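You operate a simulated robot arm through the tools that you are given. There is no shell and no other tool.

The job below is to be done with a simulated robot arm. You get a single attempt, and the scene is never put back.

Task
Close the small chamber and pump it to 1.0E-1 or less.
Fine: lid and purple valve shut before the blue valve opens; PUMP switch on; orange and green valve, gate and TURBO switch stay as they are.

Only the result counts: the job must be done as asked and must still hold three seconds after the hand-in. Knocking over, shifting, dropping, spilling or breaking anything else fails it. Lids that push on must go on centred and level and be pressed home; caps that screw on are set level and turned clockwise until they are tight.

Robot
A 6-joint arm with a fingered hand, fixed in place. Base frame: the origin is at the foot of the arm, x ahead of it, y to its left, z up. Lengths are in mm, angles in rad, forces in N, time in s.
With the tool pointing down near the work surface it reaches from about 340 to 740 mm from the base axis. Its first joint turns from -2.007 to 2.007 rad. Payload 4 kg.
The TCP is the grasp point between the finger pads, 26 mm short of the fingertips. In the tool frame z runs along the fingers and y along their closing line. Largest opening 132 mm; the body of the gripper starts 73 mm behind the TCP. The gripper is a hand of 4 fingers: y runs from the thumb to the fingers, the wrist lies at [0, 0, -239] in the tool frame, and closing takes about 1.5 s.
Orientation is told as [roll, pitch, yaw] about the base's x, y, z axes, in that order, counted from this pose: with the fingers straight down and closing along the base's y, the tool's x points along the base's -x, its y along +y and its z along -z.

Tools
- The arm moves only by the tool apply_moves. Its argument "motion" is a list of rows, each a list of 7 numbers: the shift along the base's x, y, z in mm, then the turn, a rotation vector about the base's x, y, z in rad, then the opening, from 0 (shut) to 1 (fully open). In form: [[x, y, z, ax, ay, az, jaw], ...]. A call has 1 to 20 rows; each row shifts and turns the commanded pose from where the row before left it. A row lasts 0.2 s, in which the tool goes at most 50 mm and 0.15 rad; a call with a longer step from one row to the next is refused whole, and so is a gripper value outside its range. Where a pose cannot be reached the arm comes as near as it can. A force on the tool above 60 N (or 10 N above the force at the start of the call, whichever is more), or a blocked arm, ends the call early, and 0.2 s more pass. Each finger travels about 153 mm/s and halts on what it meets, pressing with about 23 N; the grip force reading is that of the motor and also rises with nothing between the fingers. The clock runs only during rows and for 0.2 s after the last one: add rows that do not move to give the fingers time. The reply holds the time, the measured pose of the TCP, the force on the tool along the base axes, the opening and the grip force, in the units named above and with some noise, with the torque about the TCP (base axes, N m) and any sound that the robot's microphone picked up.
- Cameras (640 x 400 px; columns grow to the right, rows downward): "scene" is fixed at [399, 508.3, 1765.6]; the picture's right is [-0.99, -0.16, 0.00], its down [-0.12, 0.77, -0.62] and it looks along [0.10, -0.62, -0.78] (base axes); focal length 264 px, centre (320, 200). "wrist" rides on the gripper at [68, 2, -97] in the tool frame; the picture's right is [-0.02, 1.00, 0.00], its down [-0.82, -0.02, -0.58] and it looks along [-0.58, -0.01, 0.82] (tool axes); focal length 270 px, centre (320, 200). There is no depth. A picture from a camera that has moved, and an enlarged one, comes with that camera's place and axes in the base frame and with its lens. The place of the scene camera against the robot may be out by one fixed shift of up to 25 mm in any direction.
- capture(camera): a new picture of that camera. It takes no simulated time.
- lift_body(by): slides the trunk up (or, below 0, down) by that many mm; the arm rides with it, the base frame stays. It gives what a move gives, with no picture.
- grasp_type(shape): the hand has 4 fingers and takes this shape, open, in about a second: jaw (thumb against the fingers, like two jaws); tri (thumb and two fingers); tip (a fingertip pinch); poke (one finger out to press); point (the index stretched); flat (the hand flat); cup (the hand cupped); fist (a fist). The gripper value then closes the fingers along that shape, each until it touches; the sizes above hold for jaw. It gives what a move gives, with no picture.
- close_up(camera, box): a new picture of the part [left, top, right, bottom] of that camera's present view, enlarged. It takes no simulated time.
- sign_off(): hands the job in; it is judged then, once.

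Nothing tells you positions but the pictures and the camera data. Unless the task says otherwise, let go and move clear before handing in.

The tools are called after "Call:" as a command line: name --pt "numbers of a row" for each row, then --argument value for the rest, lists and objects as JSON in quotes. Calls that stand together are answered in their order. apply_moves: Moves the arm, as the interface text tells. Its arguments: {"type":"object","properties":{"motion":{"type":"array"}},"required":["motion"]} The other tools are called the same way: lift_body (by) slides the trunk up or down; grasp_type (shape) gives the hand a shape; capture (camera) takes a picture; close_up (camera, box) takes an enlarged picture of a part of a camera's view; sign_off () hands the job in.

At the start:

```text
t: 0.0
ee_pos: [308.2, -131.1, 1391.4]
tool_rot: [0.0, 0.001, 0.0]
force: [-0.2, 0.3, 0.2]
torque: [0.01, 0.0, 0.0]
gripper_width: 131.8
grasp_force: 0.0
shape: jaw
trunk travel left (down, up): [-925.0, 65.0]
```

scene: 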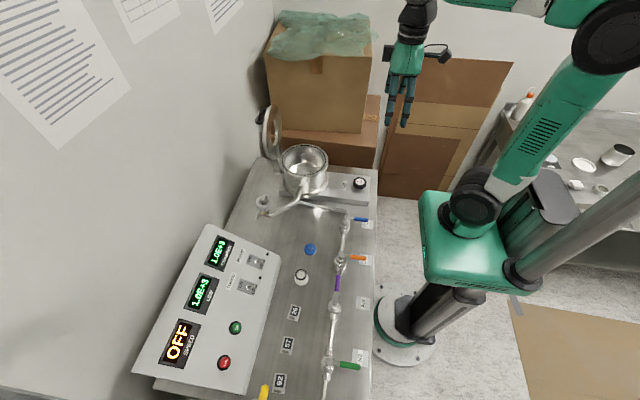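
wrist: 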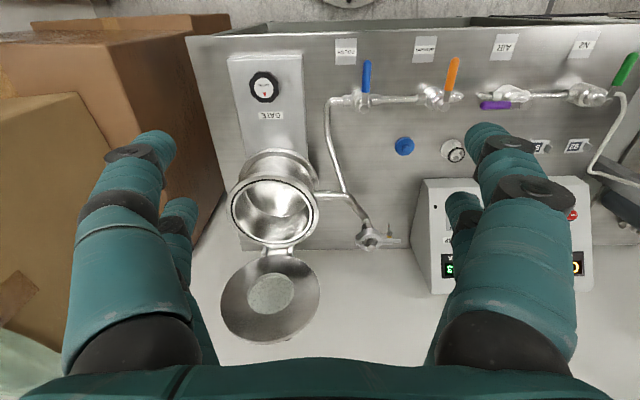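

I see a steel bench with a small chamber whose hinged lid stands open, coloured valves in a line, a control panel with displays and switches. First I take enlarged pictures to understand the layout.

Call:
close_up --camera "scene" --box '[230, 90, 390, 190]'

Call:
close_up --camera "scene" --box '[230, 190, 390, 290]'

Call:
close_up --camera "scene" --box '[230, 280, 390, 400]'

Call:
close_up --camera "scene" --box '[130, 220, 290, 400]'

Call:
close_up --camera "wrist" --box '[180, 20, 420, 170]'

Call:
close_up --camera "wrist" --box '[400, 20, 640, 170]'

Call:
close_up --camera "wrist" --box '[190, 140, 430, 290]'

```text
4.00 times, centred on (310, 140) of scene
camera zoom: at [399.0, 508.3, 1765.6], right [-0.99, -0.16, 0.0], down [-0.12, 0.77, -0.62], along [0.1, -0.62, -0.78], focal length 1057 px, centre (360, 440)
```

zoom: 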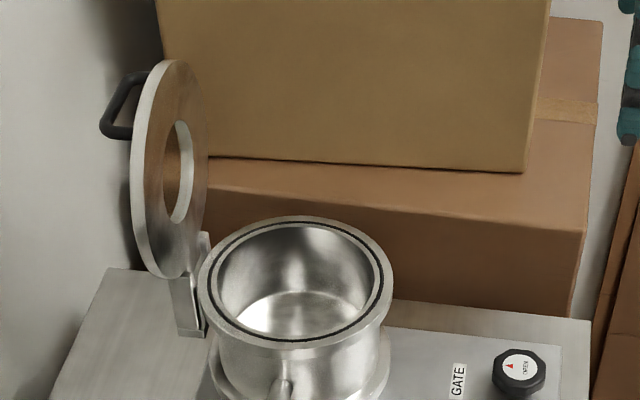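

```text
4.00 times, centred on (310, 240) of scene
camera zoom: at [399.0, 508.3, 1765.6], right [-0.99, -0.16, 0.0], down [-0.12, 0.77, -0.62], along [0.1, -0.62, -0.78], focal length 1057 px, centre (360, 40)
```

zoom: 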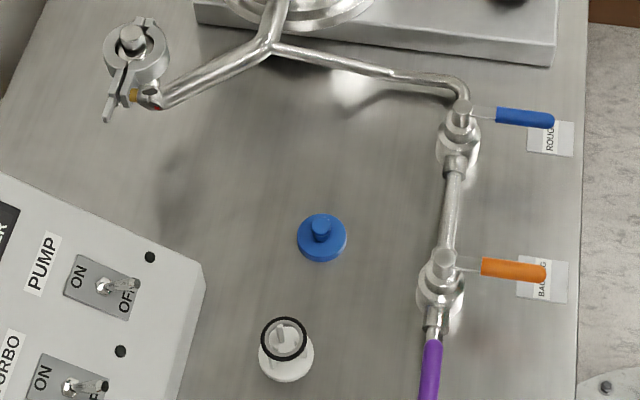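

```text
3.33 times, centred on (310, 340) of scene
camera zoom: at [399.0, 508.3, 1765.6], right [-0.99, -0.16, 0.0], down [-0.12, 0.77, -0.62], along [0.1, -0.62, -0.78], focal length 881 px, centre (353, -267)
```

zoom: 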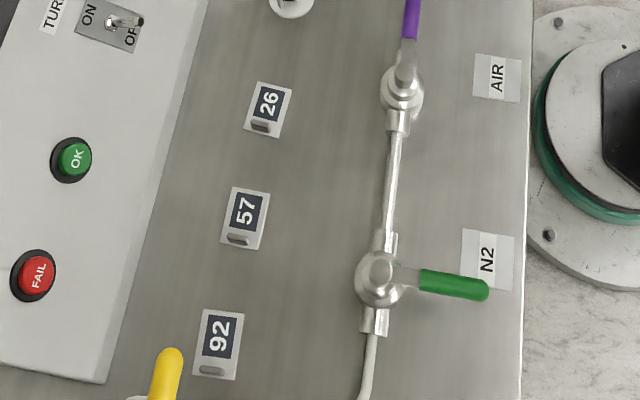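

```text
2.22 times, centred on (210, 310) of scene
camera zoom: at [399.0, 508.3, 1765.6], right [-0.99, -0.16, 0.0], down [-0.12, 0.77, -0.62], along [0.1, -0.62, -0.78], focal length 587 px, centre (564, -44)
```

zoom: 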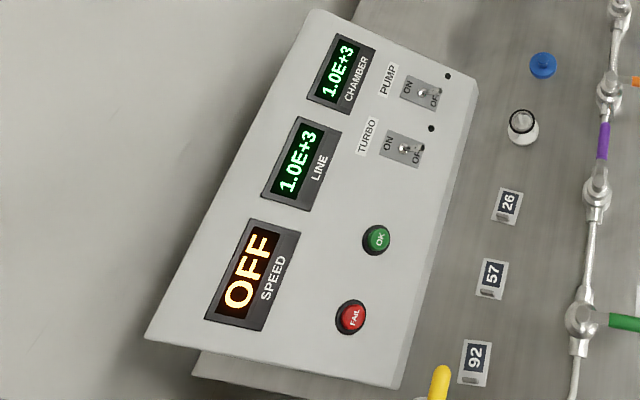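

```text
2.67 times, centred on (300, 95) of wrist
camera zoom: at [239.5, -130.1, 1488.1], right [0.02, 1.0, 0.0], down [0.82, -0.02, 0.58], along [0.58, -0.01, -0.82], focal length 721 px, centre (373, 480)
```

zoom: 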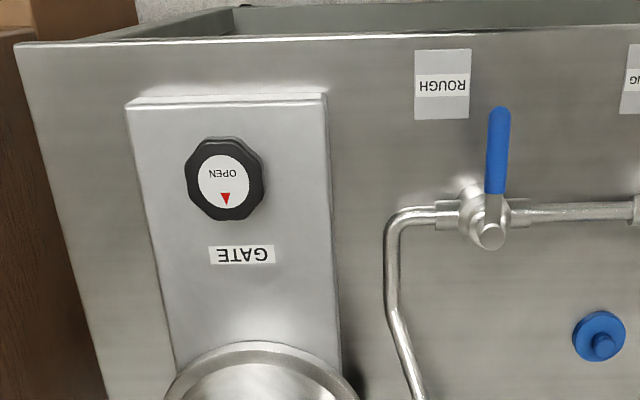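

```text
2.67 times, centred on (520, 95) of wrist
camera zoom: at [239.5, -130.1, 1488.1], right [0.02, 1.0, 0.0], down [0.82, -0.02, 0.58], along [0.58, -0.01, -0.82], focal length 721 px, centre (-213, 480)
```

zoom: 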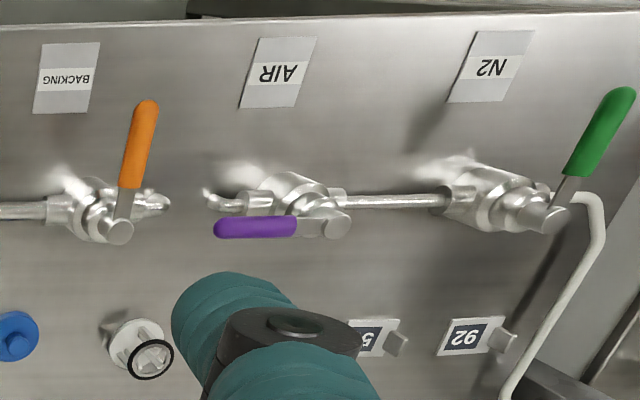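

```text
2.67 times, centred on (310, 215) of wrist
camera zoom: at [239.5, -130.1, 1488.1], right [0.02, 1.0, 0.0], down [0.82, -0.02, 0.58], along [0.58, -0.01, -0.82], focal length 721 px, centre (347, 160)
```

zoom: 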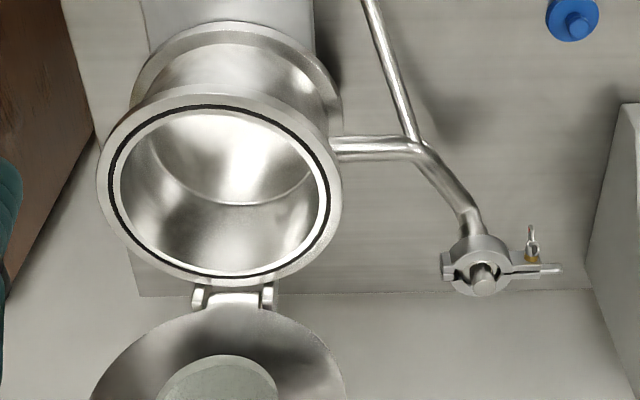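

The steel bench top is at about z≈911, the chamber ring near [561,-227,1069], its lid standing upright behind it near x≈660, and the valve handles at about z≈982 (blue tip near [314,-50]). I look closer at the hand and the clamp before moving.

Call:
close_up --camera "scene" --box '[360, 0, 480, 140]'

Call:
close_up --camera "wrist" --box '[200, 230, 400, 360]'

Call:
close_up --camera "wrist" --box '[400, 170, 640, 310]'

Call:
close_up --camera "scene" --box '[245, 95, 305, 135]'

Call:
close_up --camera "scene" --box '[250, 185, 290, 225]'

```text
2.86 times, centred on (420, 70) of scene
camera zoom: at [399.0, 508.3, 1765.6], right [-0.99, -0.16, 0.0], down [-0.12, 0.77, -0.62], along [0.1, -0.62, -0.78], focal length 755 px, centre (34, 571)
```

zoom: 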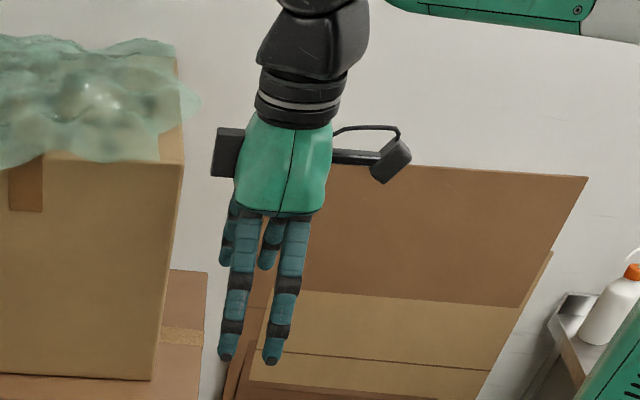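

```text
3.08 times, centred on (300, 295) of wrist
camera zoom: at [239.5, -130.1, 1488.1], right [0.02, 1.0, 0.0], down [0.82, -0.02, 0.58], along [0.58, -0.01, -0.82], focal length 832 px, centre (382, -92)
```

zoom: 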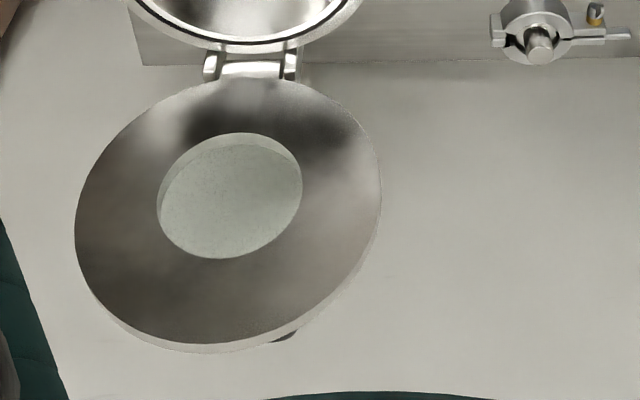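

```text
2.67 times, centred on (520, 240) of wrist
camera zoom: at [239.5, -130.1, 1488.1], right [0.02, 1.0, 0.0], down [0.82, -0.02, 0.58], along [0.58, -0.01, -0.82], focal length 721 px, centre (-213, 93)
```

zoom: 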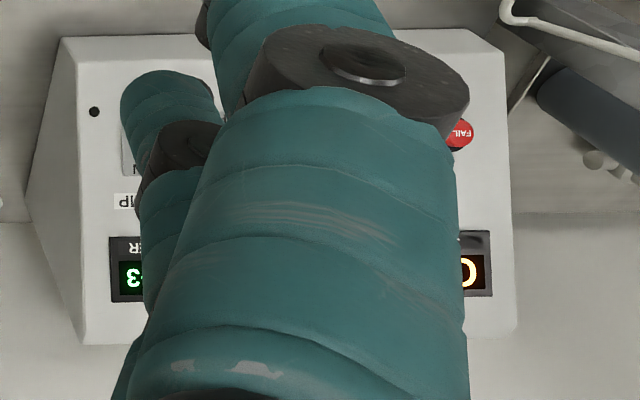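

```text
10.00 times, centred on (275, 115) of scene
camera zoom: at [399.0, 508.3, 1765.6], right [-0.99, -0.16, 0.0], down [-0.12, 0.77, -0.62], along [0.1, -0.62, -0.78], focal length 2643 px, centre (770, 1050)
```

zoom: 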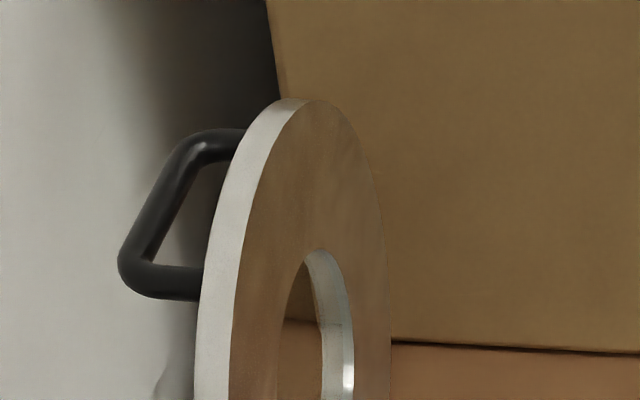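

```text
10.00 times, centred on (270, 205) of scene
camera zoom: at [399.0, 508.3, 1765.6], right [-0.99, -0.16, 0.0], down [-0.12, 0.77, -0.62], along [0.1, -0.62, -0.78], focal length 2643 px, centre (820, 150)
```

zoom: 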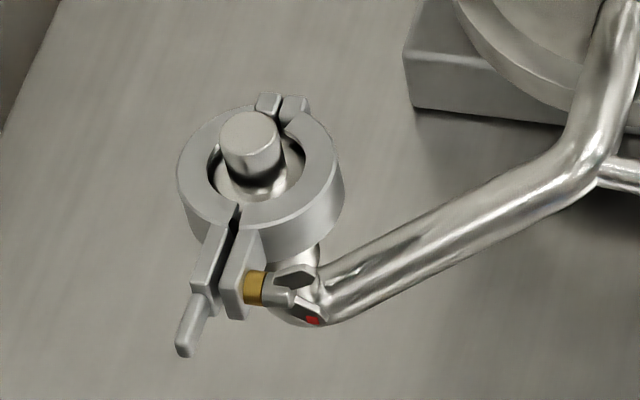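

The hand shows two finger pairs closing along y; the lid's black D-handle sits on its outer (wall-side) face near the top rim. I turn the hand by -90° yaw and move a little forward so that the fingers could straddle the lid rim and the camera sees the chamber from the side.

Call:
apply_moves --pt "10 5 0 0 0 -0.1428 1" --pt "10 5 0 0 0 -0.1428 1" --pt "10 5 0 0 0 -0.1428 1" --pt "10 5 0 0 0 -0.1428 1" --pt "10 5 0 0 0 -0.1428 1" --pt "10 5 0 0 0 -0.1428 1" --pt "10 5 0 0 0 -0.1428 1" --pt "10 5 0 0 0 -0.1428 1" --pt "10 5 0 0 0 -0.1428 1" --pt "10 5 0 0 0 -0.1428 1" --pt "10 5 0 0 0 -0.1428 1"

```text
t: 2.4
ee_pos: [417.8, -75.0, 1390.7]
tool_rot: [-0.001, 0.0, -1.573]
force: [-0.8, -0.2, -0.3]
torque: [-0.01, -0.02, 0.03]
gripper_width: 132.1
grasp_force: 0.1
shape: jaw
trunk travel left (down, up): [-925.0, 65.0]
```

Call:
capture --camera "wrist"

Call:
capture --camera "scene"

```text
taken
camera wrist: at [420.5, -8.1, 1488.6], right [1.0, -0.03, 0.0], down [-0.02, -0.82, 0.58], along [-0.02, -0.58, -0.82], focal length 270 px, centre (320, 200)
```

wrist: 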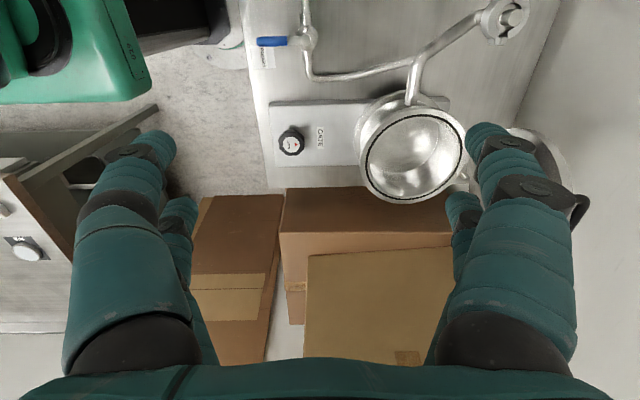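

```text
taken
```

scene: 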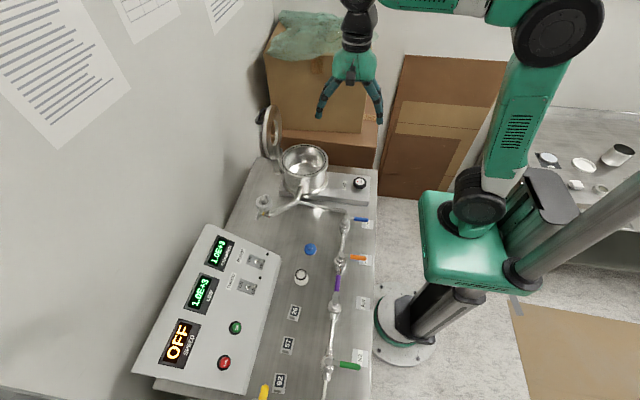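

The ring centre triangulates to about [582,-231,1038] with a diameter near 192, the lid to about x≈686 upright. I zoom on the lid and the handle from this side.

Call:
close_up --camera "wrist" --box '[400, 80, 640, 240]'

Call:
close_up --camera "wrist" --box '[230, 0, 470, 200]'

```text
2.50 times, centred on (520, 160) of wrist
camera zoom: at [420.5, -8.1, 1488.6], right [1.0, -0.03, 0.0], down [-0.02, -0.82, 0.58], along [-0.02, -0.58, -0.82], focal length 676 px, centre (-180, 300)
```

zoom: 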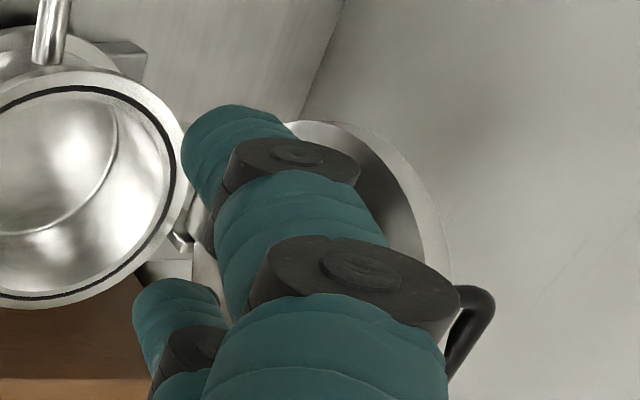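

```text
2.00 times, centred on (350, 100) of wrist
camera zoom: at [420.5, -8.1, 1488.6], right [1.0, -0.03, 0.0], down [-0.02, -0.82, 0.58], along [-0.02, -0.58, -0.82], focal length 541 px, centre (260, 400)
```

zoom: 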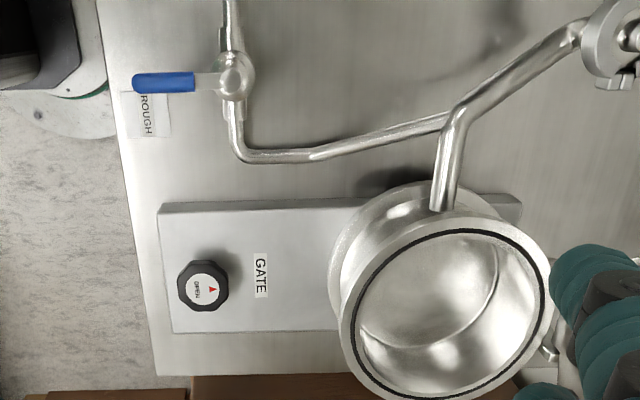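

The handle bar runs along y near the lid's top, on the wall side. I tilt the tool forward (fingers pointing ahead-down) and move to the +y side of the lid for a profile view.

Call:
apply_moves --pt "10 5 -5 0 -0.131 0 1" --pt "10 5 -5 0 -0.131 0 1" --pt "10 5 -5 0 -0.131 0 1" --pt "10 5 -5 0 -0.131 0 1" --pt "10 5 -5 0 -0.131 0 1" --pt "10 5 -5 0 -0.131 0 1"

Call:
capture --camera "wrist"

Call:
capture --camera "scene"

```text
t: 3.8
ee_pos: [477.5, -46.7, 1360.3]
tool_rot: [0.788, -0.002, -1.571]
force: [-0.1, -0.2, 0.2]
torque: [0.01, 0.01, 0.01]
gripper_width: 131.9
grasp_force: 0.1
shape: jaw
trunk travel left (down, up): [-925.0, 65.0]
```

```text
taken
camera wrist: at [410.6, 22.1, 1430.7], right [0.71, -0.02, 0.71], down [-0.42, -0.82, 0.39], along [0.57, -0.58, -0.59], focal length 270 px, centre (320, 200)
```

wrist: 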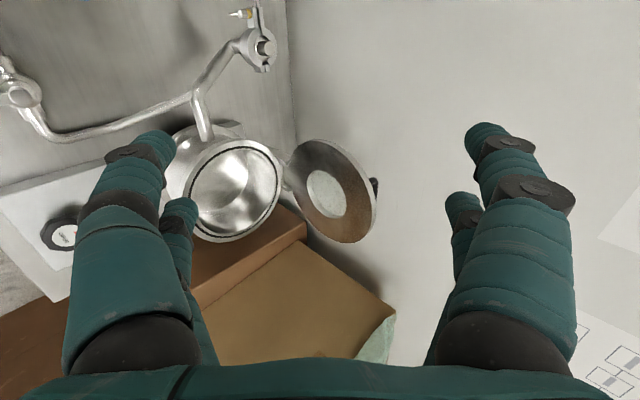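

```text
taken
```

scene: 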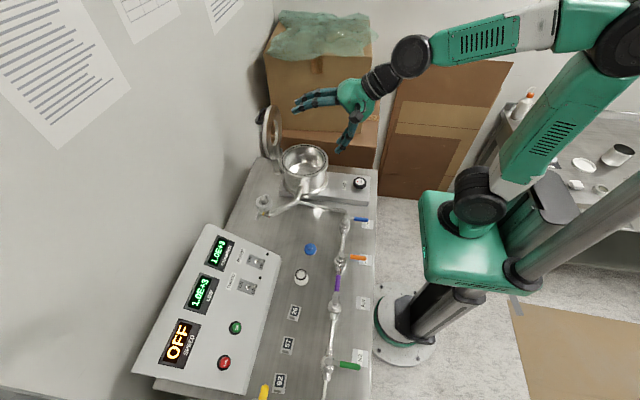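

Now both the chamber and the lid are visible between the fingers. I zoom for exact points.

Call:
close_up --camera "wrist" --box '[180, 110, 400, 260]'

Call:
close_up --camera "wrist" --box '[270, 120, 390, 250]'

```text
2.67 times, centred on (290, 185) of wrist
camera zoom: at [410.6, 22.1, 1430.7], right [0.71, -0.02, 0.71], down [-0.42, -0.82, 0.39], along [0.57, -0.58, -0.59], focal length 721 px, centre (400, 240)
```

zoom: 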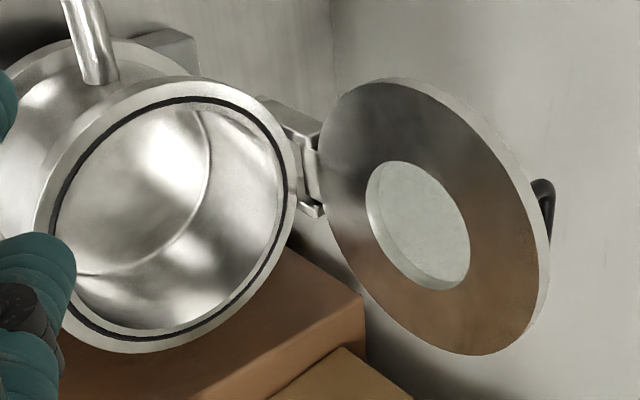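

```text
3.08 times, centred on (330, 185) of wrist
camera zoom: at [410.6, 22.1, 1430.7], right [0.71, -0.02, 0.71], down [-0.42, -0.82, 0.39], along [0.57, -0.58, -0.59], focal length 832 px, centre (289, 246)
```

zoom: 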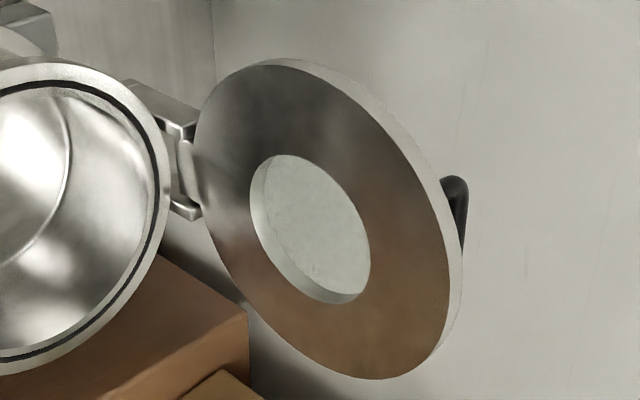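

Triangulation gives the flange top centre ≈ [584,-235,1034], the lid's inner centre ≈ [697,-237,1163] (upright, hinge axis near x≈705, z≈1042). I go above the lid to look over its top at the handle.

Call:
apply_moves --pt "20 -20 0 0 0 0 1" --pt "20 -20 0 0 0 0 1" --pt "20 -20 0 0 0 0 1" --pt "20 -20 0 0 0 0 1" --pt "20 -20 0 0 0 0 1" --pt "20 -20 0 0 0 0 1" --pt "20 -20 0 0 0 0 1"

Call:
capture --camera "wrist"

Call:
capture --camera "scene"

```text
t: 5.4
ee_pos: [618.9, -186.1, 1360.9]
tool_rot: [0.786, 0.002, -1.569]
force: [0.7, 0.9, -0.4]
torque: [0.0, 0.0, -0.02]
gripper_width: 131.9
grasp_force: 0.2
shape: jaw
trunk travel left (down, up): [-925.0, 65.0]
```

```text
taken
camera wrist: at [551.8, -119.1, 1430.1], right [0.71, -0.02, 0.71], down [-0.42, -0.82, 0.39], along [0.57, -0.58, -0.59], focal length 270 px, centre (320, 200)
```

wrist: 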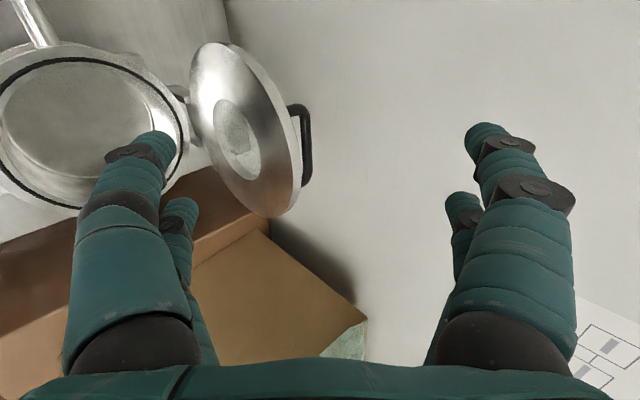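

```text
taken
```

scene: 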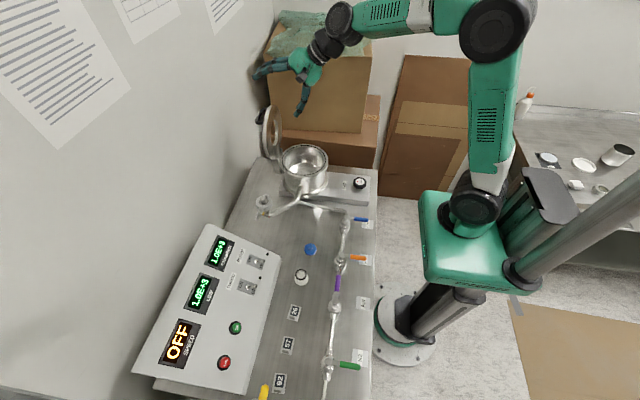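

Call:
close_up --camera "wrist" --box '[170, 30, 340, 230]'

```text
2.00 times, centred on (255, 130) of wrist
camera zoom: at [551.8, -119.1, 1430.1], right [0.71, -0.02, 0.71], down [-0.42, -0.82, 0.39], along [0.57, -0.58, -0.59], focal length 541 px, centre (450, 340)
```

zoom: 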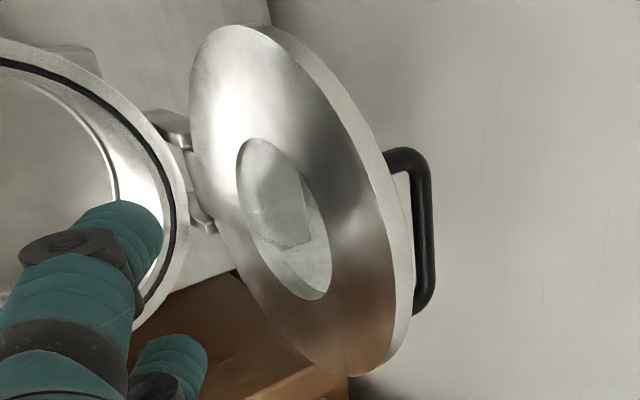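

The lid's handle bar runs along y from about -287 to -201 at x≈738, z≈1225; lid top is about z≈1260. I go to a pre-position above the lid rim, tool tilted 35°, jaws at about 100 mm, so they will straddle the rim.

Call:
apply_moves --pt "4.4 -12.75 -14 0 0.0436 0 0.76" --pt "4.4 -12.75 -14 0 0.0436 0 0.76" --pt "4.4 -12.75 -14 0 0.0436 0 0.76" --pt "4.4 -12.75 -14 0 0.0436 0 0.76" --pt "0 0 0 0 0 0 0.76"

Call:
capture --camera "wrist"

Call:
close_up --camera "scene" --box '[230, 40, 350, 140]'

```text
t: 6.6
ee_pos: [633.8, -236.4, 1305.7]
tool_rot: [0.612, 0.002, -1.569]
force: [0.1, -0.5, -0.5]
torque: [-0.03, 0.01, 0.03]
gripper_width: 100.5
grasp_force: 0.0
shape: jaw
trunk travel left (down, up): [-925.0, 65.0]
```

```text
taken
camera wrist: at [580.6, -169.1, 1385.7], right [0.82, -0.02, 0.57], down [-0.35, -0.82, 0.46], along [0.46, -0.58, -0.68], focal length 270 px, centre (320, 200)
```

wrist: 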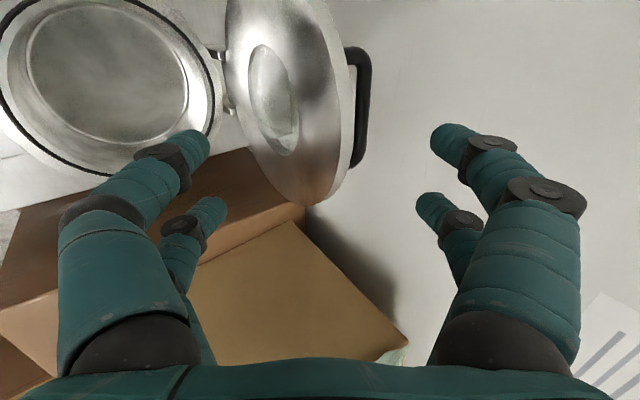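

```text
4.00 times, centred on (290, 90) of scene
camera zoom: at [399.0, 508.3, 1765.6], right [-0.99, -0.16, 0.0], down [-0.12, 0.77, -0.62], along [0.1, -0.62, -0.78], focal length 1057 px, centre (440, 640)
```

zoom: 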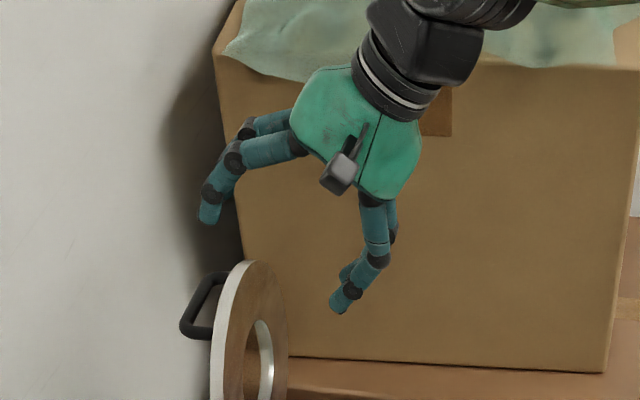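

Call:
close_up --camera "wrist" --box '[200, 0, 400, 220]'

```text
1.82 times, centred on (300, 110) of wrist
camera zoom: at [580.6, -169.1, 1385.7], right [0.82, -0.02, 0.57], down [-0.35, -0.82, 0.46], along [0.46, -0.58, -0.68], focal length 491 px, centre (356, 364)
```

zoom: 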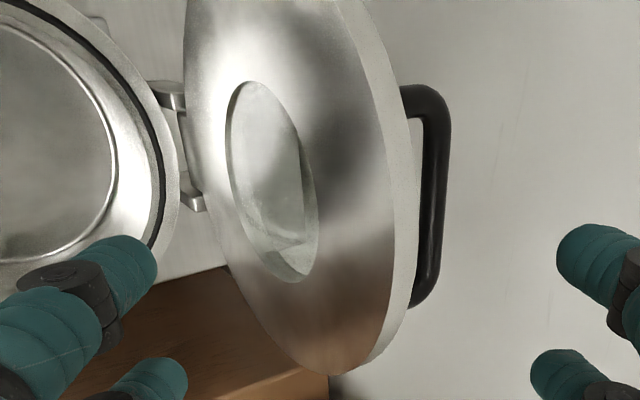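

The lid rim sits between the finger pairs; the mid-plane of the lid is about x≈691, top z≈1260. I lower along the tool axis so the fingers straddle the rim.

Call:
apply_moves --pt "9.4 0 -16.2 0 0 0 0.76" --pt "9.4 0 -16.2 0 0 0 0.76" --pt "9.4 0 -16.2 0 0 0 0.76" --pt "9.4 0 -16.2 0 0 0 0.76"

Call:
capture --camera "wrist"

Call:
close_up --camera "scene" --box '[230, 60, 350, 160]'

```text
t: 7.6
ee_pos: [674.4, -236.8, 1241.2]
tool_rot: [0.613, -0.002, -1.568]
force: [0.6, 0.3, -0.2]
torque: [0.0, 0.02, -0.01]
gripper_width: 100.3
grasp_force: 0.0
shape: jaw
trunk travel left (down, up): [-925.0, 65.0]
```

```text
taken
camera wrist: at [619.5, -168.6, 1320.2], right [0.82, -0.02, 0.57], down [-0.35, -0.82, 0.46], along [0.46, -0.58, -0.68], focal length 270 px, centre (320, 200)
```

wrist: 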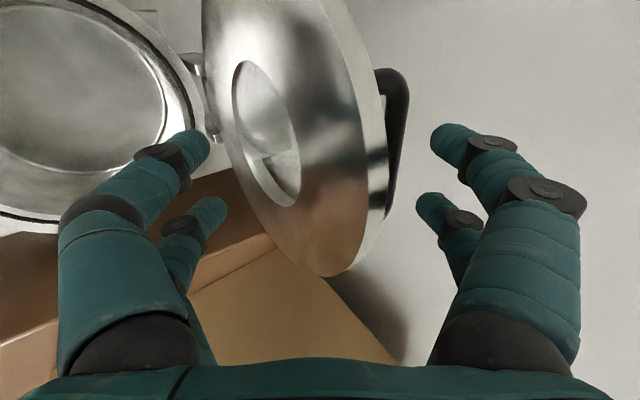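

```text
4.00 times, centred on (290, 110) of scene
camera zoom: at [399.0, 508.3, 1765.6], right [-0.99, -0.16, 0.0], down [-0.12, 0.77, -0.62], along [0.1, -0.62, -0.78], focal length 1057 px, centre (440, 560)
```

zoom: 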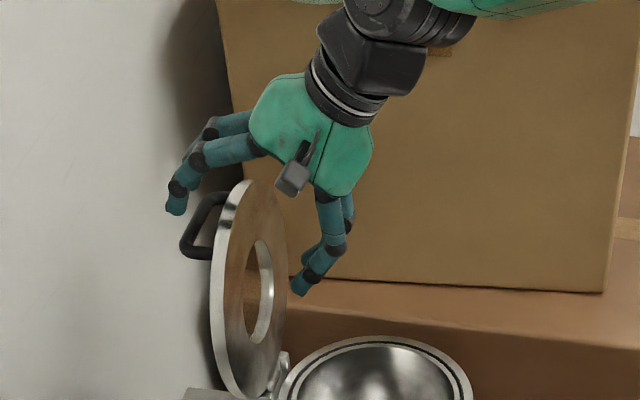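

The fingers straddle the rim with clearance. I close partially to cage the rim and see how the lid reacts.

Call:
apply_moves --pt "0 0 0 0 0 0 0.68" --pt "0 0 0 0 0 0 0.6" --pt "0 0 0 0 0 0 0.55"

Call:
capture --camera "wrist"

Call:
close_up --camera "scene" --box '[230, 60, 350, 160]'

```text
t: 8.4
ee_pos: [672.4, -236.6, 1240.3]
tool_rot: [0.614, 0.001, -1.57]
force: [0.8, -0.4, 0.2]
torque: [-0.02, 0.0, -0.02]
gripper_width: 73.3
grasp_force: 0.0
shape: jaw
trunk travel left (down, up): [-925.0, 65.0]
```

```text
taken
camera wrist: at [618.9, -168.6, 1320.4], right [0.82, -0.02, 0.57], down [-0.35, -0.82, 0.46], along [0.46, -0.58, -0.68], focal length 270 px, centre (320, 200)
```

wrist: 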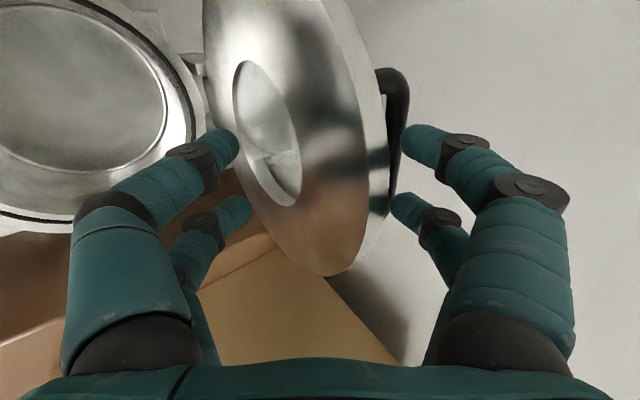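

```text
4.00 times, centred on (290, 110) of scene
camera zoom: at [399.0, 508.3, 1765.6], right [-0.99, -0.16, 0.0], down [-0.12, 0.77, -0.62], along [0.1, -0.62, -0.78], focal length 1057 px, centre (440, 560)
```

zoom: 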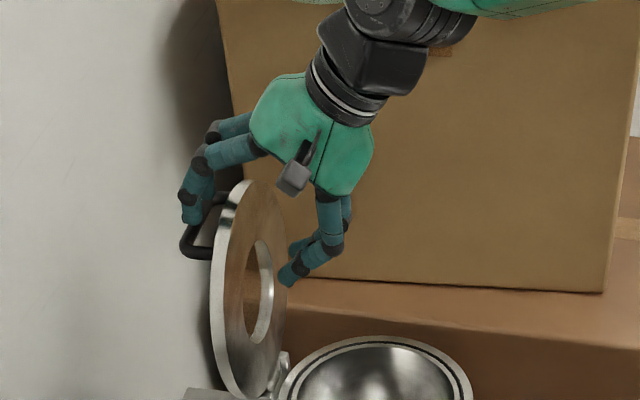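

The cage surrounds the rim without touching yet. I now pull gently toward -x along the hinge arc, and check.

Call:
apply_moves --pt "-5 0 -0.8 0 0 0 0.55" --pt "-5 0 -0.9 0 0 0 0.55" --pt "-5 0 -1.0 0 0 0 0.55" --pt "-5 0 -1.1 0 0 0 0.55" --pt "-5 0 -1.2 0 0 0 0.55" --pt "-5 0 -1.3 0 0 0 0.55"

Call:
capture --camera "wrist"

Call:
close_up --camera "scene" --box '[230, 60, 350, 160]'

```text
t: 9.8
ee_pos: [642.6, -236.4, 1234.1]
tool_rot: [0.613, -0.002, -1.567]
force: [1.8, -0.9, -0.1]
torque: [0.01, 0.0, -0.03]
gripper_width: 73.8
grasp_force: 0.1
shape: jaw
trunk travel left (down, up): [-925.0, 65.0]
```

```text
taken
camera wrist: at [589.2, -169.1, 1314.2], right [0.82, -0.02, 0.57], down [-0.35, -0.82, 0.46], along [0.46, -0.58, -0.68], focal length 270 px, centre (320, 200)
```

wrist: 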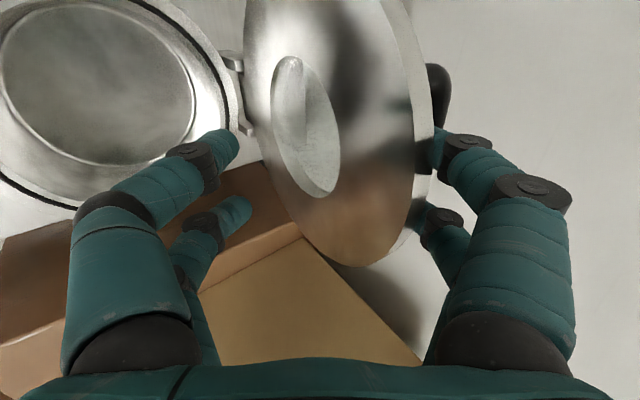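

```text
4.00 times, centred on (290, 110) of scene
camera zoom: at [399.0, 508.3, 1765.6], right [-0.99, -0.16, 0.0], down [-0.12, 0.77, -0.62], along [0.1, -0.62, -0.78], focal length 1057 px, centre (440, 560)
```

zoom: 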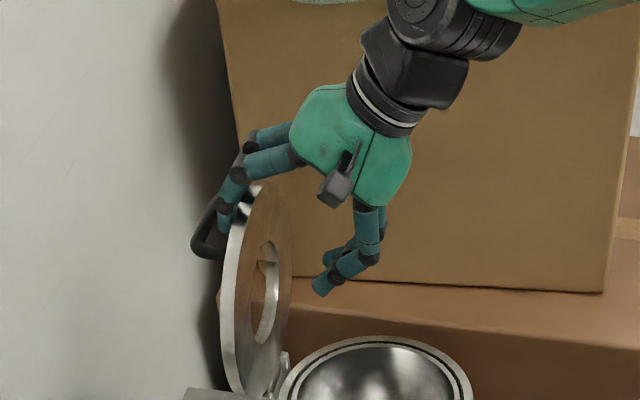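

The outer fingertips now touch the lid's outer face and the lid follows with little force. I continue along the hinge arc, turning the tool with the lid.

Call:
apply_moves --pt "-6.42 0 -2.12 0 -0.0349 0 0.55" --pt "-6.35 0 -2.34 0 -0.0349 0 0.55" --pt "-6.26 0 -2.56 0 -0.0349 0 0.55" --pt "-6.17 0 -2.78 0 -0.0349 0 0.55" --pt "-6.07 0 -2.99 0 -0.0349 0 0.55" --pt "-5.96 0 -3.2 0 -0.0349 0 0.55" --pt "-5.84 0 -3.4 0 -0.0349 0 0.55" --pt "-5.72 0 -3.61 0 -0.0349 0 0.55" --pt "-5.6 0 -3.81 0 -0.0349 0 0.55" --pt "-5.45 0 -4.0 0 -0.0349 0 0.55"

Call:
capture --camera "wrist"

Call:
close_up --camera "scene" --box '[230, 60, 350, 160]'

```text
t: 12.0
ee_pos: [582.5, -238.3, 1202.7]
tool_rot: [0.961, -0.002, -1.568]
force: [-0.3, -0.2, 0.1]
torque: [-0.01, -0.03, -0.02]
gripper_width: 73.0
grasp_force: 0.1
shape: jaw
trunk travel left (down, up): [-925.0, 65.0]
```

```text
taken
camera wrist: at [504.5, -169.9, 1259.8], right [0.57, -0.02, 0.82], down [-0.48, -0.82, 0.31], along [0.66, -0.58, -0.48], focal length 270 px, centre (320, 200)
```

wrist: 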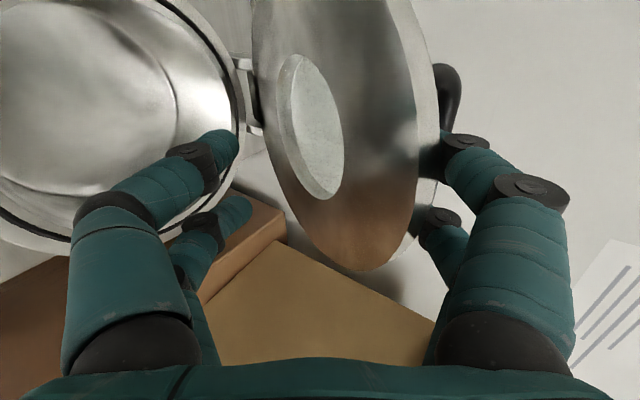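

```text
4.00 times, centred on (290, 110) of scene
camera zoom: at [399.0, 508.3, 1765.6], right [-0.99, -0.16, 0.0], down [-0.12, 0.77, -0.62], along [0.1, -0.62, -0.78], focal length 1057 px, centre (440, 560)
```

zoom: 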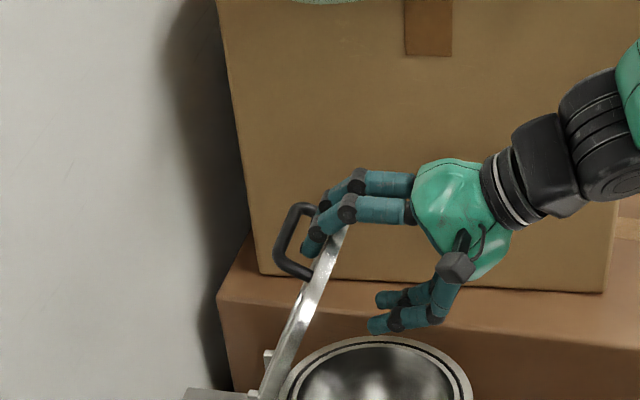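

The lid follows smoothly and stays where it is put (a stiff hinge). I continue another 20° along the arc.

Call:
apply_moves --pt "-5.29 0 -4.19 0 -0.0349 0 0.55" --pt "-5.15 0 -4.38 0 -0.0349 0 0.55" --pt "-4.99 0 -4.56 0 -0.0349 0 0.55" --pt "-4.83 0 -4.73 0 -0.0349 0 0.55" --pt "-4.66 0 -4.89 0 -0.0349 0 0.55" --pt "-4.48 0 -5.05 0 -0.0349 0 0.55" --pt "-4.3 0 -5.21 0 -0.0349 0 0.55" --pt "-4.12 0 -5.35 0 -0.0349 0 0.55" --pt "-3.94 0 -5.49 0 -0.0349 0 0.55" --pt "-3.73 0 -5.63 0 -0.0349 0 0.55"

Call:
capture --camera "wrist"

Call:
close_up --camera "scene" --box '[230, 80, 390, 200]'

Call:
capture --camera "scene"

```text
t: 14.2
ee_pos: [539.1, -239.7, 1158.3]
tool_rot: [1.308, 0.006, -1.568]
force: [-1.7, -0.1, -1.2]
torque: [0.03, 0.04, -0.05]
gripper_width: 71.8
grasp_force: 0.0
shape: jaw
out of reach, approached as far as the arm can: row 10
trunk travel left (down, up): [-925.0, 65.0]
```

```text
taken
camera wrist: at [446.5, -173.1, 1185.6], right [0.26, -0.03, 0.96], down [-0.56, -0.82, 0.13], along [0.79, -0.57, -0.23], focal length 270 px, centre (320, 200)
```

wrist: 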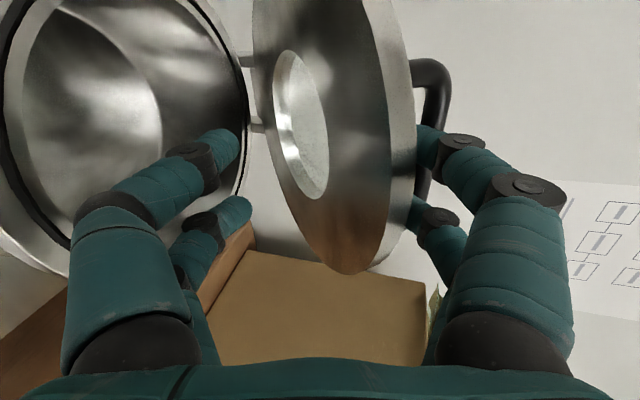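

```text
3.33 times, centred on (310, 140) of scene
camera zoom: at [399.0, 508.3, 1765.6], right [-0.99, -0.16, 0.0], down [-0.12, 0.77, -0.62], along [0.1, -0.62, -0.78], focal length 881 px, centre (353, 400)
```

zoom: 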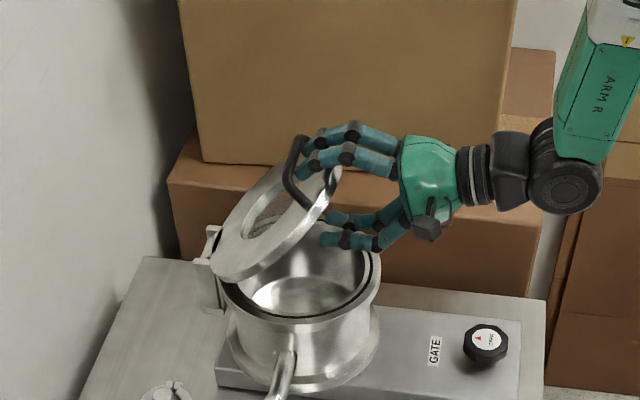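

```text
taken
```

scene: 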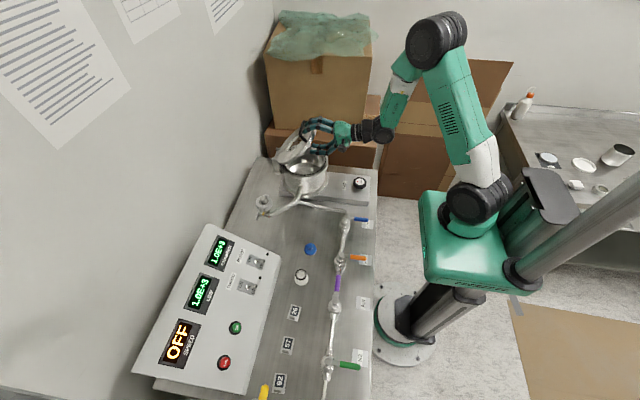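

The lid is now about half closed and holds by itself; the tool tilt is at its limit. I withdraw the fingers back out of the rim and untilt, then I will press the lid from above.

Call:
apply_moves --pt "-11.6 0 3.1 0 0 0 0.55" --pt "-11.6 0 3.1 0 0 0 0.55" --pt "-11.6 0 3.1 0 0 0 0.55" --pt "-10 0 5 0 0.065 0 0.55" --pt "-10 0 5 0 0.065 0 0.55" --pt "-10 0 8 0 0.065 0 0.55" --pt "-10 0 10 0 0.065 0 0.55" --pt "0 0 15 0 0.1 0 0.55" --pt "0 0 15 0 0.1 0 0.55" --pt "0 0 15 0 0.1 0 0.55"

Call:
capture --camera "wrist"

Call:
close_up --camera "scene" --box '[230, 80, 390, 200]'

```text
t: 16.4
ee_pos: [465.1, -243.2, 1243.1]
tool_rot: [0.75, -0.002, -1.571]
force: [0.0, 0.1, -0.3]
torque: [0.03, 0.01, 0.01]
gripper_width: 21.3
grasp_force: 22.8
shape: jaw
out of reach, approached as far as the arm can: row 2
trunk travel left (down, up): [-925.0, 65.0]
```

```text
taken
camera wrist: at [401.6, -174.9, 1315.8], right [0.73, -0.02, 0.68], down [-0.41, -0.82, 0.41], along [0.55, -0.58, -0.61], focal length 270 px, centre (320, 200)
```

wrist: 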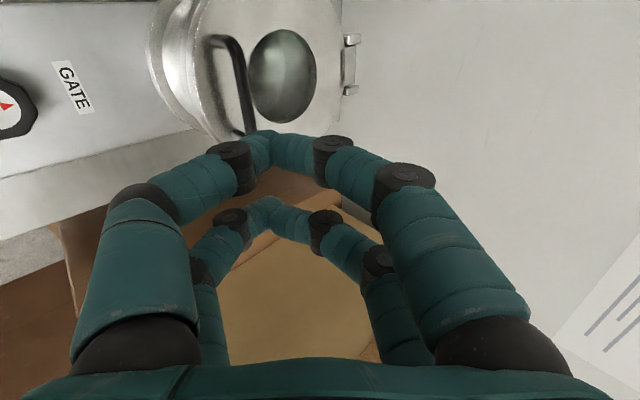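

```text
3.33 times, centred on (310, 140) of scene
camera zoom: at [399.0, 508.3, 1765.6], right [-0.99, -0.16, 0.0], down [-0.12, 0.77, -0.62], along [0.1, -0.62, -0.78], focal length 881 px, centre (353, 400)
```

zoom: 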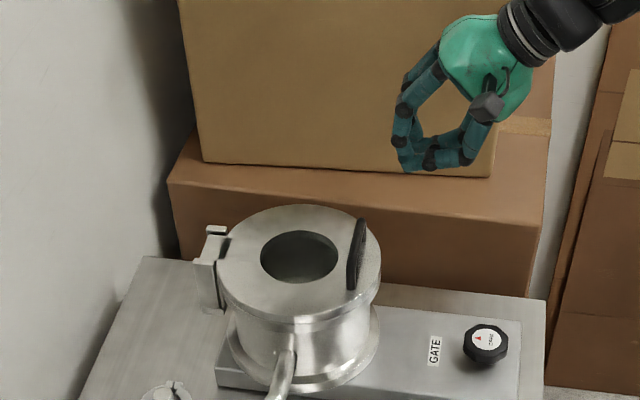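

The lid swung shut by itself onto the flange as the fingers left. The fingers read closed, so I check the gripper responds, and look at the lid.

Call:
apply_moves --pt "0 0 10 0 0 0 0.55" --pt "0 0 10 0 0 0 0.55" --pt "0 0 10 0 0 0 0.55"

Call:
close_up --camera "scene" --box '[260, 120, 340, 180]'

Call:
capture --camera "wrist"

```text
t: 17.2
ee_pos: [465.5, -241.8, 1273.8]
tool_rot: [0.75, -0.001, -1.571]
force: [-0.2, 0.6, -0.1]
torque: [0.02, 0.02, -0.03]
gripper_width: 21.3
grasp_force: 22.5
shape: jaw
trunk travel left (down, up): [-925.0, 65.0]
```

```text
6.67 times, centred on (300, 150) of scene
camera zoom: at [399.0, 508.3, 1765.6], right [-0.99, -0.16, 0.0], down [-0.12, 0.77, -0.62], along [0.1, -0.62, -0.78], focal length 1762 px, centre (453, 533)
```

zoom: 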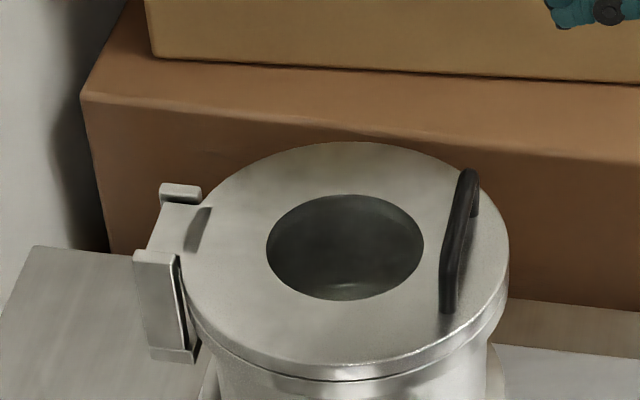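

```text
taken
camera wrist: at [402.1, -174.0, 1345.9], right [0.73, -0.02, 0.68], down [-0.41, -0.82, 0.41], along [0.55, -0.58, -0.61], focal length 270 px, centre (320, 200)
```

wrist: 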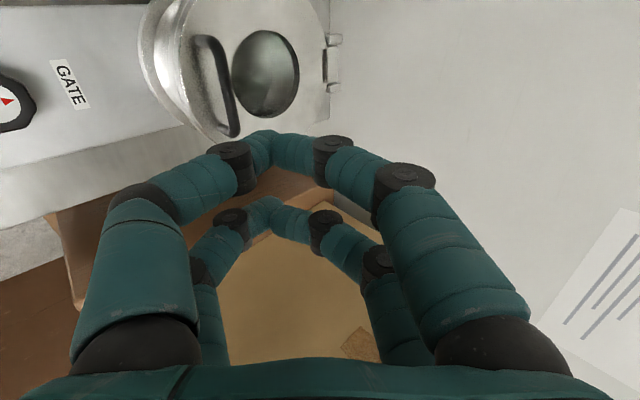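

The lid lies flush on the flange. I command the hand fully open to test the gripper.

Call:
apply_moves --pt "0 0 5 0 0 0 1" --pt "0 0 0 0 0 0 1" --pt "0 0 0 0 0 0 1" --pt "0 0 0 0 0 0 1" --pt "0 0 0 0 0 0 1"

```text
t: 18.4
ee_pos: [465.0, -242.4, 1278.6]
tool_rot: [0.75, 0.0, -1.569]
force: [-0.3, 0.4, 0.0]
torque: [0.04, -0.02, 0.04]
gripper_width: 131.6
grasp_force: 0.0
shape: jaw
trunk travel left (down, up): [-925.0, 65.0]
```

The gripper responds (it latches shut after a contact). To be sure the lid is home, I go vertical above its handle with fingers closed, to press lightly on the handle bar (about x≈522, y≈-240).

Call:
apply_moves --pt "9.5 0 -13 0 0.125 0 0.2" --pt "9.5 0 -13 0 0.125 0 0" --pt "9.5 0 -13 0 0.125 0 0" --pt "9.5 0 -13 0 0.125 0 0" --pt "9.5 0 -13 0 0.125 0 0" --pt "9.5 0 -13 0 0.125 0 0" --pt "0 0 0 0 0 0 0" --pt "0 0 0 0 0 0 0"

Call:
capture --camera "wrist"

Call:
close_up --camera "scene" --box '[230, 60, 390, 180]'

```text
t: 20.2
ee_pos: [523.4, -243.4, 1198.4]
tool_rot: [-0.002, -0.001, -1.569]
force: [0.2, 0.3, 0.2]
torque: [-0.02, 0.03, 0.0]
gripper_width: 0.0
grasp_force: 22.8
shape: jaw
trunk travel left (down, up): [-925.0, 65.0]
```

```text
taken
camera wrist: at [525.7, -174.4, 1297.0], right [1.0, -0.02, 0.0], down [-0.02, -0.82, 0.58], along [-0.01, -0.58, -0.82], focal length 270 px, centre (320, 200)
```

wrist: 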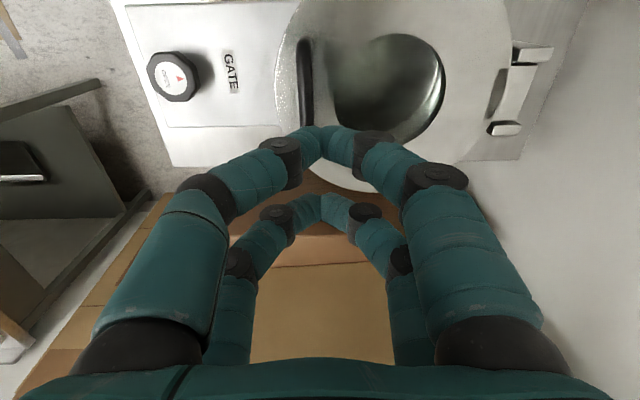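

```text
3.33 times, centred on (310, 120) of scene
camera zoom: at [399.0, 508.3, 1765.6], right [-0.99, -0.16, 0.0], down [-0.12, 0.77, -0.62], along [0.1, -0.62, -0.78], focal length 881 px, centre (353, 467)
```

zoom: 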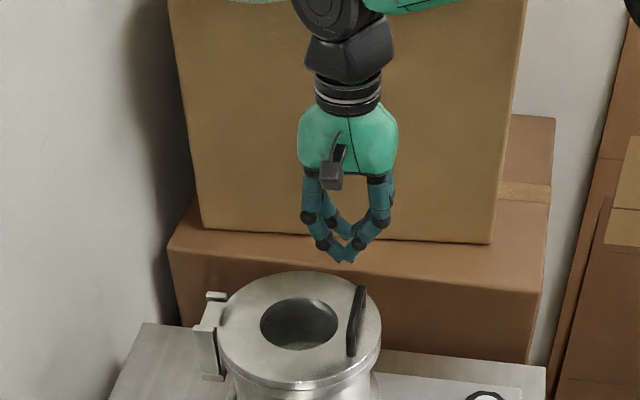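

Handle bar measures at about x≈514, y≈-237. I shift over it and come down toward it, stopping above.

Call:
apply_moves --pt "-4.5 2 -15 0 0 0 0" --pt "-4.5 2 -15 0 0 0 0" --pt "0 0 -15 0 0 0 0" --pt "0 0 -10 0 0 0 0"

Call:
close_up --camera "wrist" --box '[220, 20, 420, 240]'

Call:
close_up --camera "scene" --box '[260, 90, 360, 180]'

```text
t: 21.2
ee_pos: [512.9, -239.4, 1145.4]
tool_rot: [0.001, -0.001, -1.568]
force: [0.2, 0.1, 0.5]
torque: [0.01, 0.0, 0.05]
gripper_width: 0.2
grasp_force: 23.2
shape: jaw
trunk travel left (down, up): [-925.0, 65.0]
```

```text
1.82 times, centred on (320, 130) of wrist
camera zoom: at [515.5, -171.0, 1242.1], right [1.0, -0.02, 0.0], down [-0.02, -0.82, 0.58], along [-0.01, -0.58, -0.82], focal length 491 px, centre (320, 327)
```

zoom: 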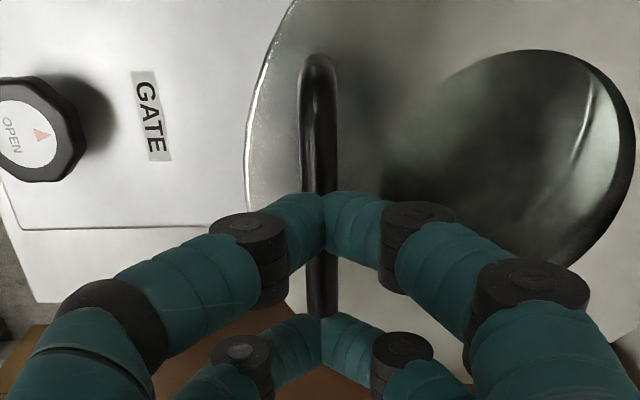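

```text
4.44 times, centred on (310, 135) of scene
camera zoom: at [399.0, 508.3, 1765.6], right [-0.99, -0.16, 0.0], down [-0.12, 0.77, -0.62], along [0.1, -0.62, -0.78], focal length 1175 px, centre (364, 489)
```

zoom: 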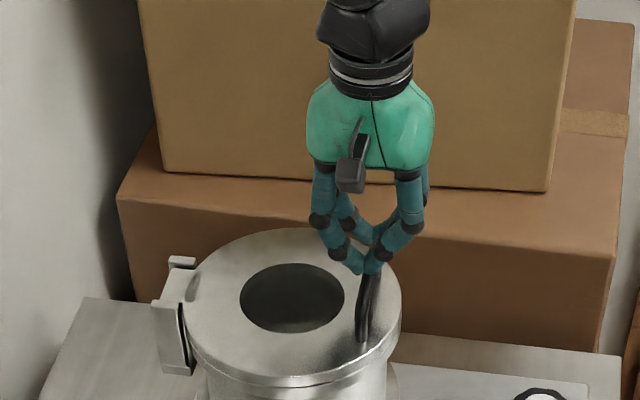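

Fingertips are lined up above the bar. I descend in small steps to touch it.

Call:
apply_moves --pt "0 0 -5 0 0 0 0" --pt "0 0 -5 0 0 0 0" --pt "0 0 -4 0 0 0 0" --pt "0 0 -3 0 0 0 0" --pt "0 0 -3 0 0 0 0" --pt "0 0 -3 0 0 0 0"

```text
t: 22.6
ee_pos: [513.3, -238.5, 1131.2]
tool_rot: [0.016, -0.008, -1.569]
force: [1.7, 1.1, 59.6]
torque: [-1.03, -0.06, -0.09]
gripper_width: 0.1
grasp_force: 22.6
shape: jaw
trunk travel left (down, up): [-925.0, 65.0]
```

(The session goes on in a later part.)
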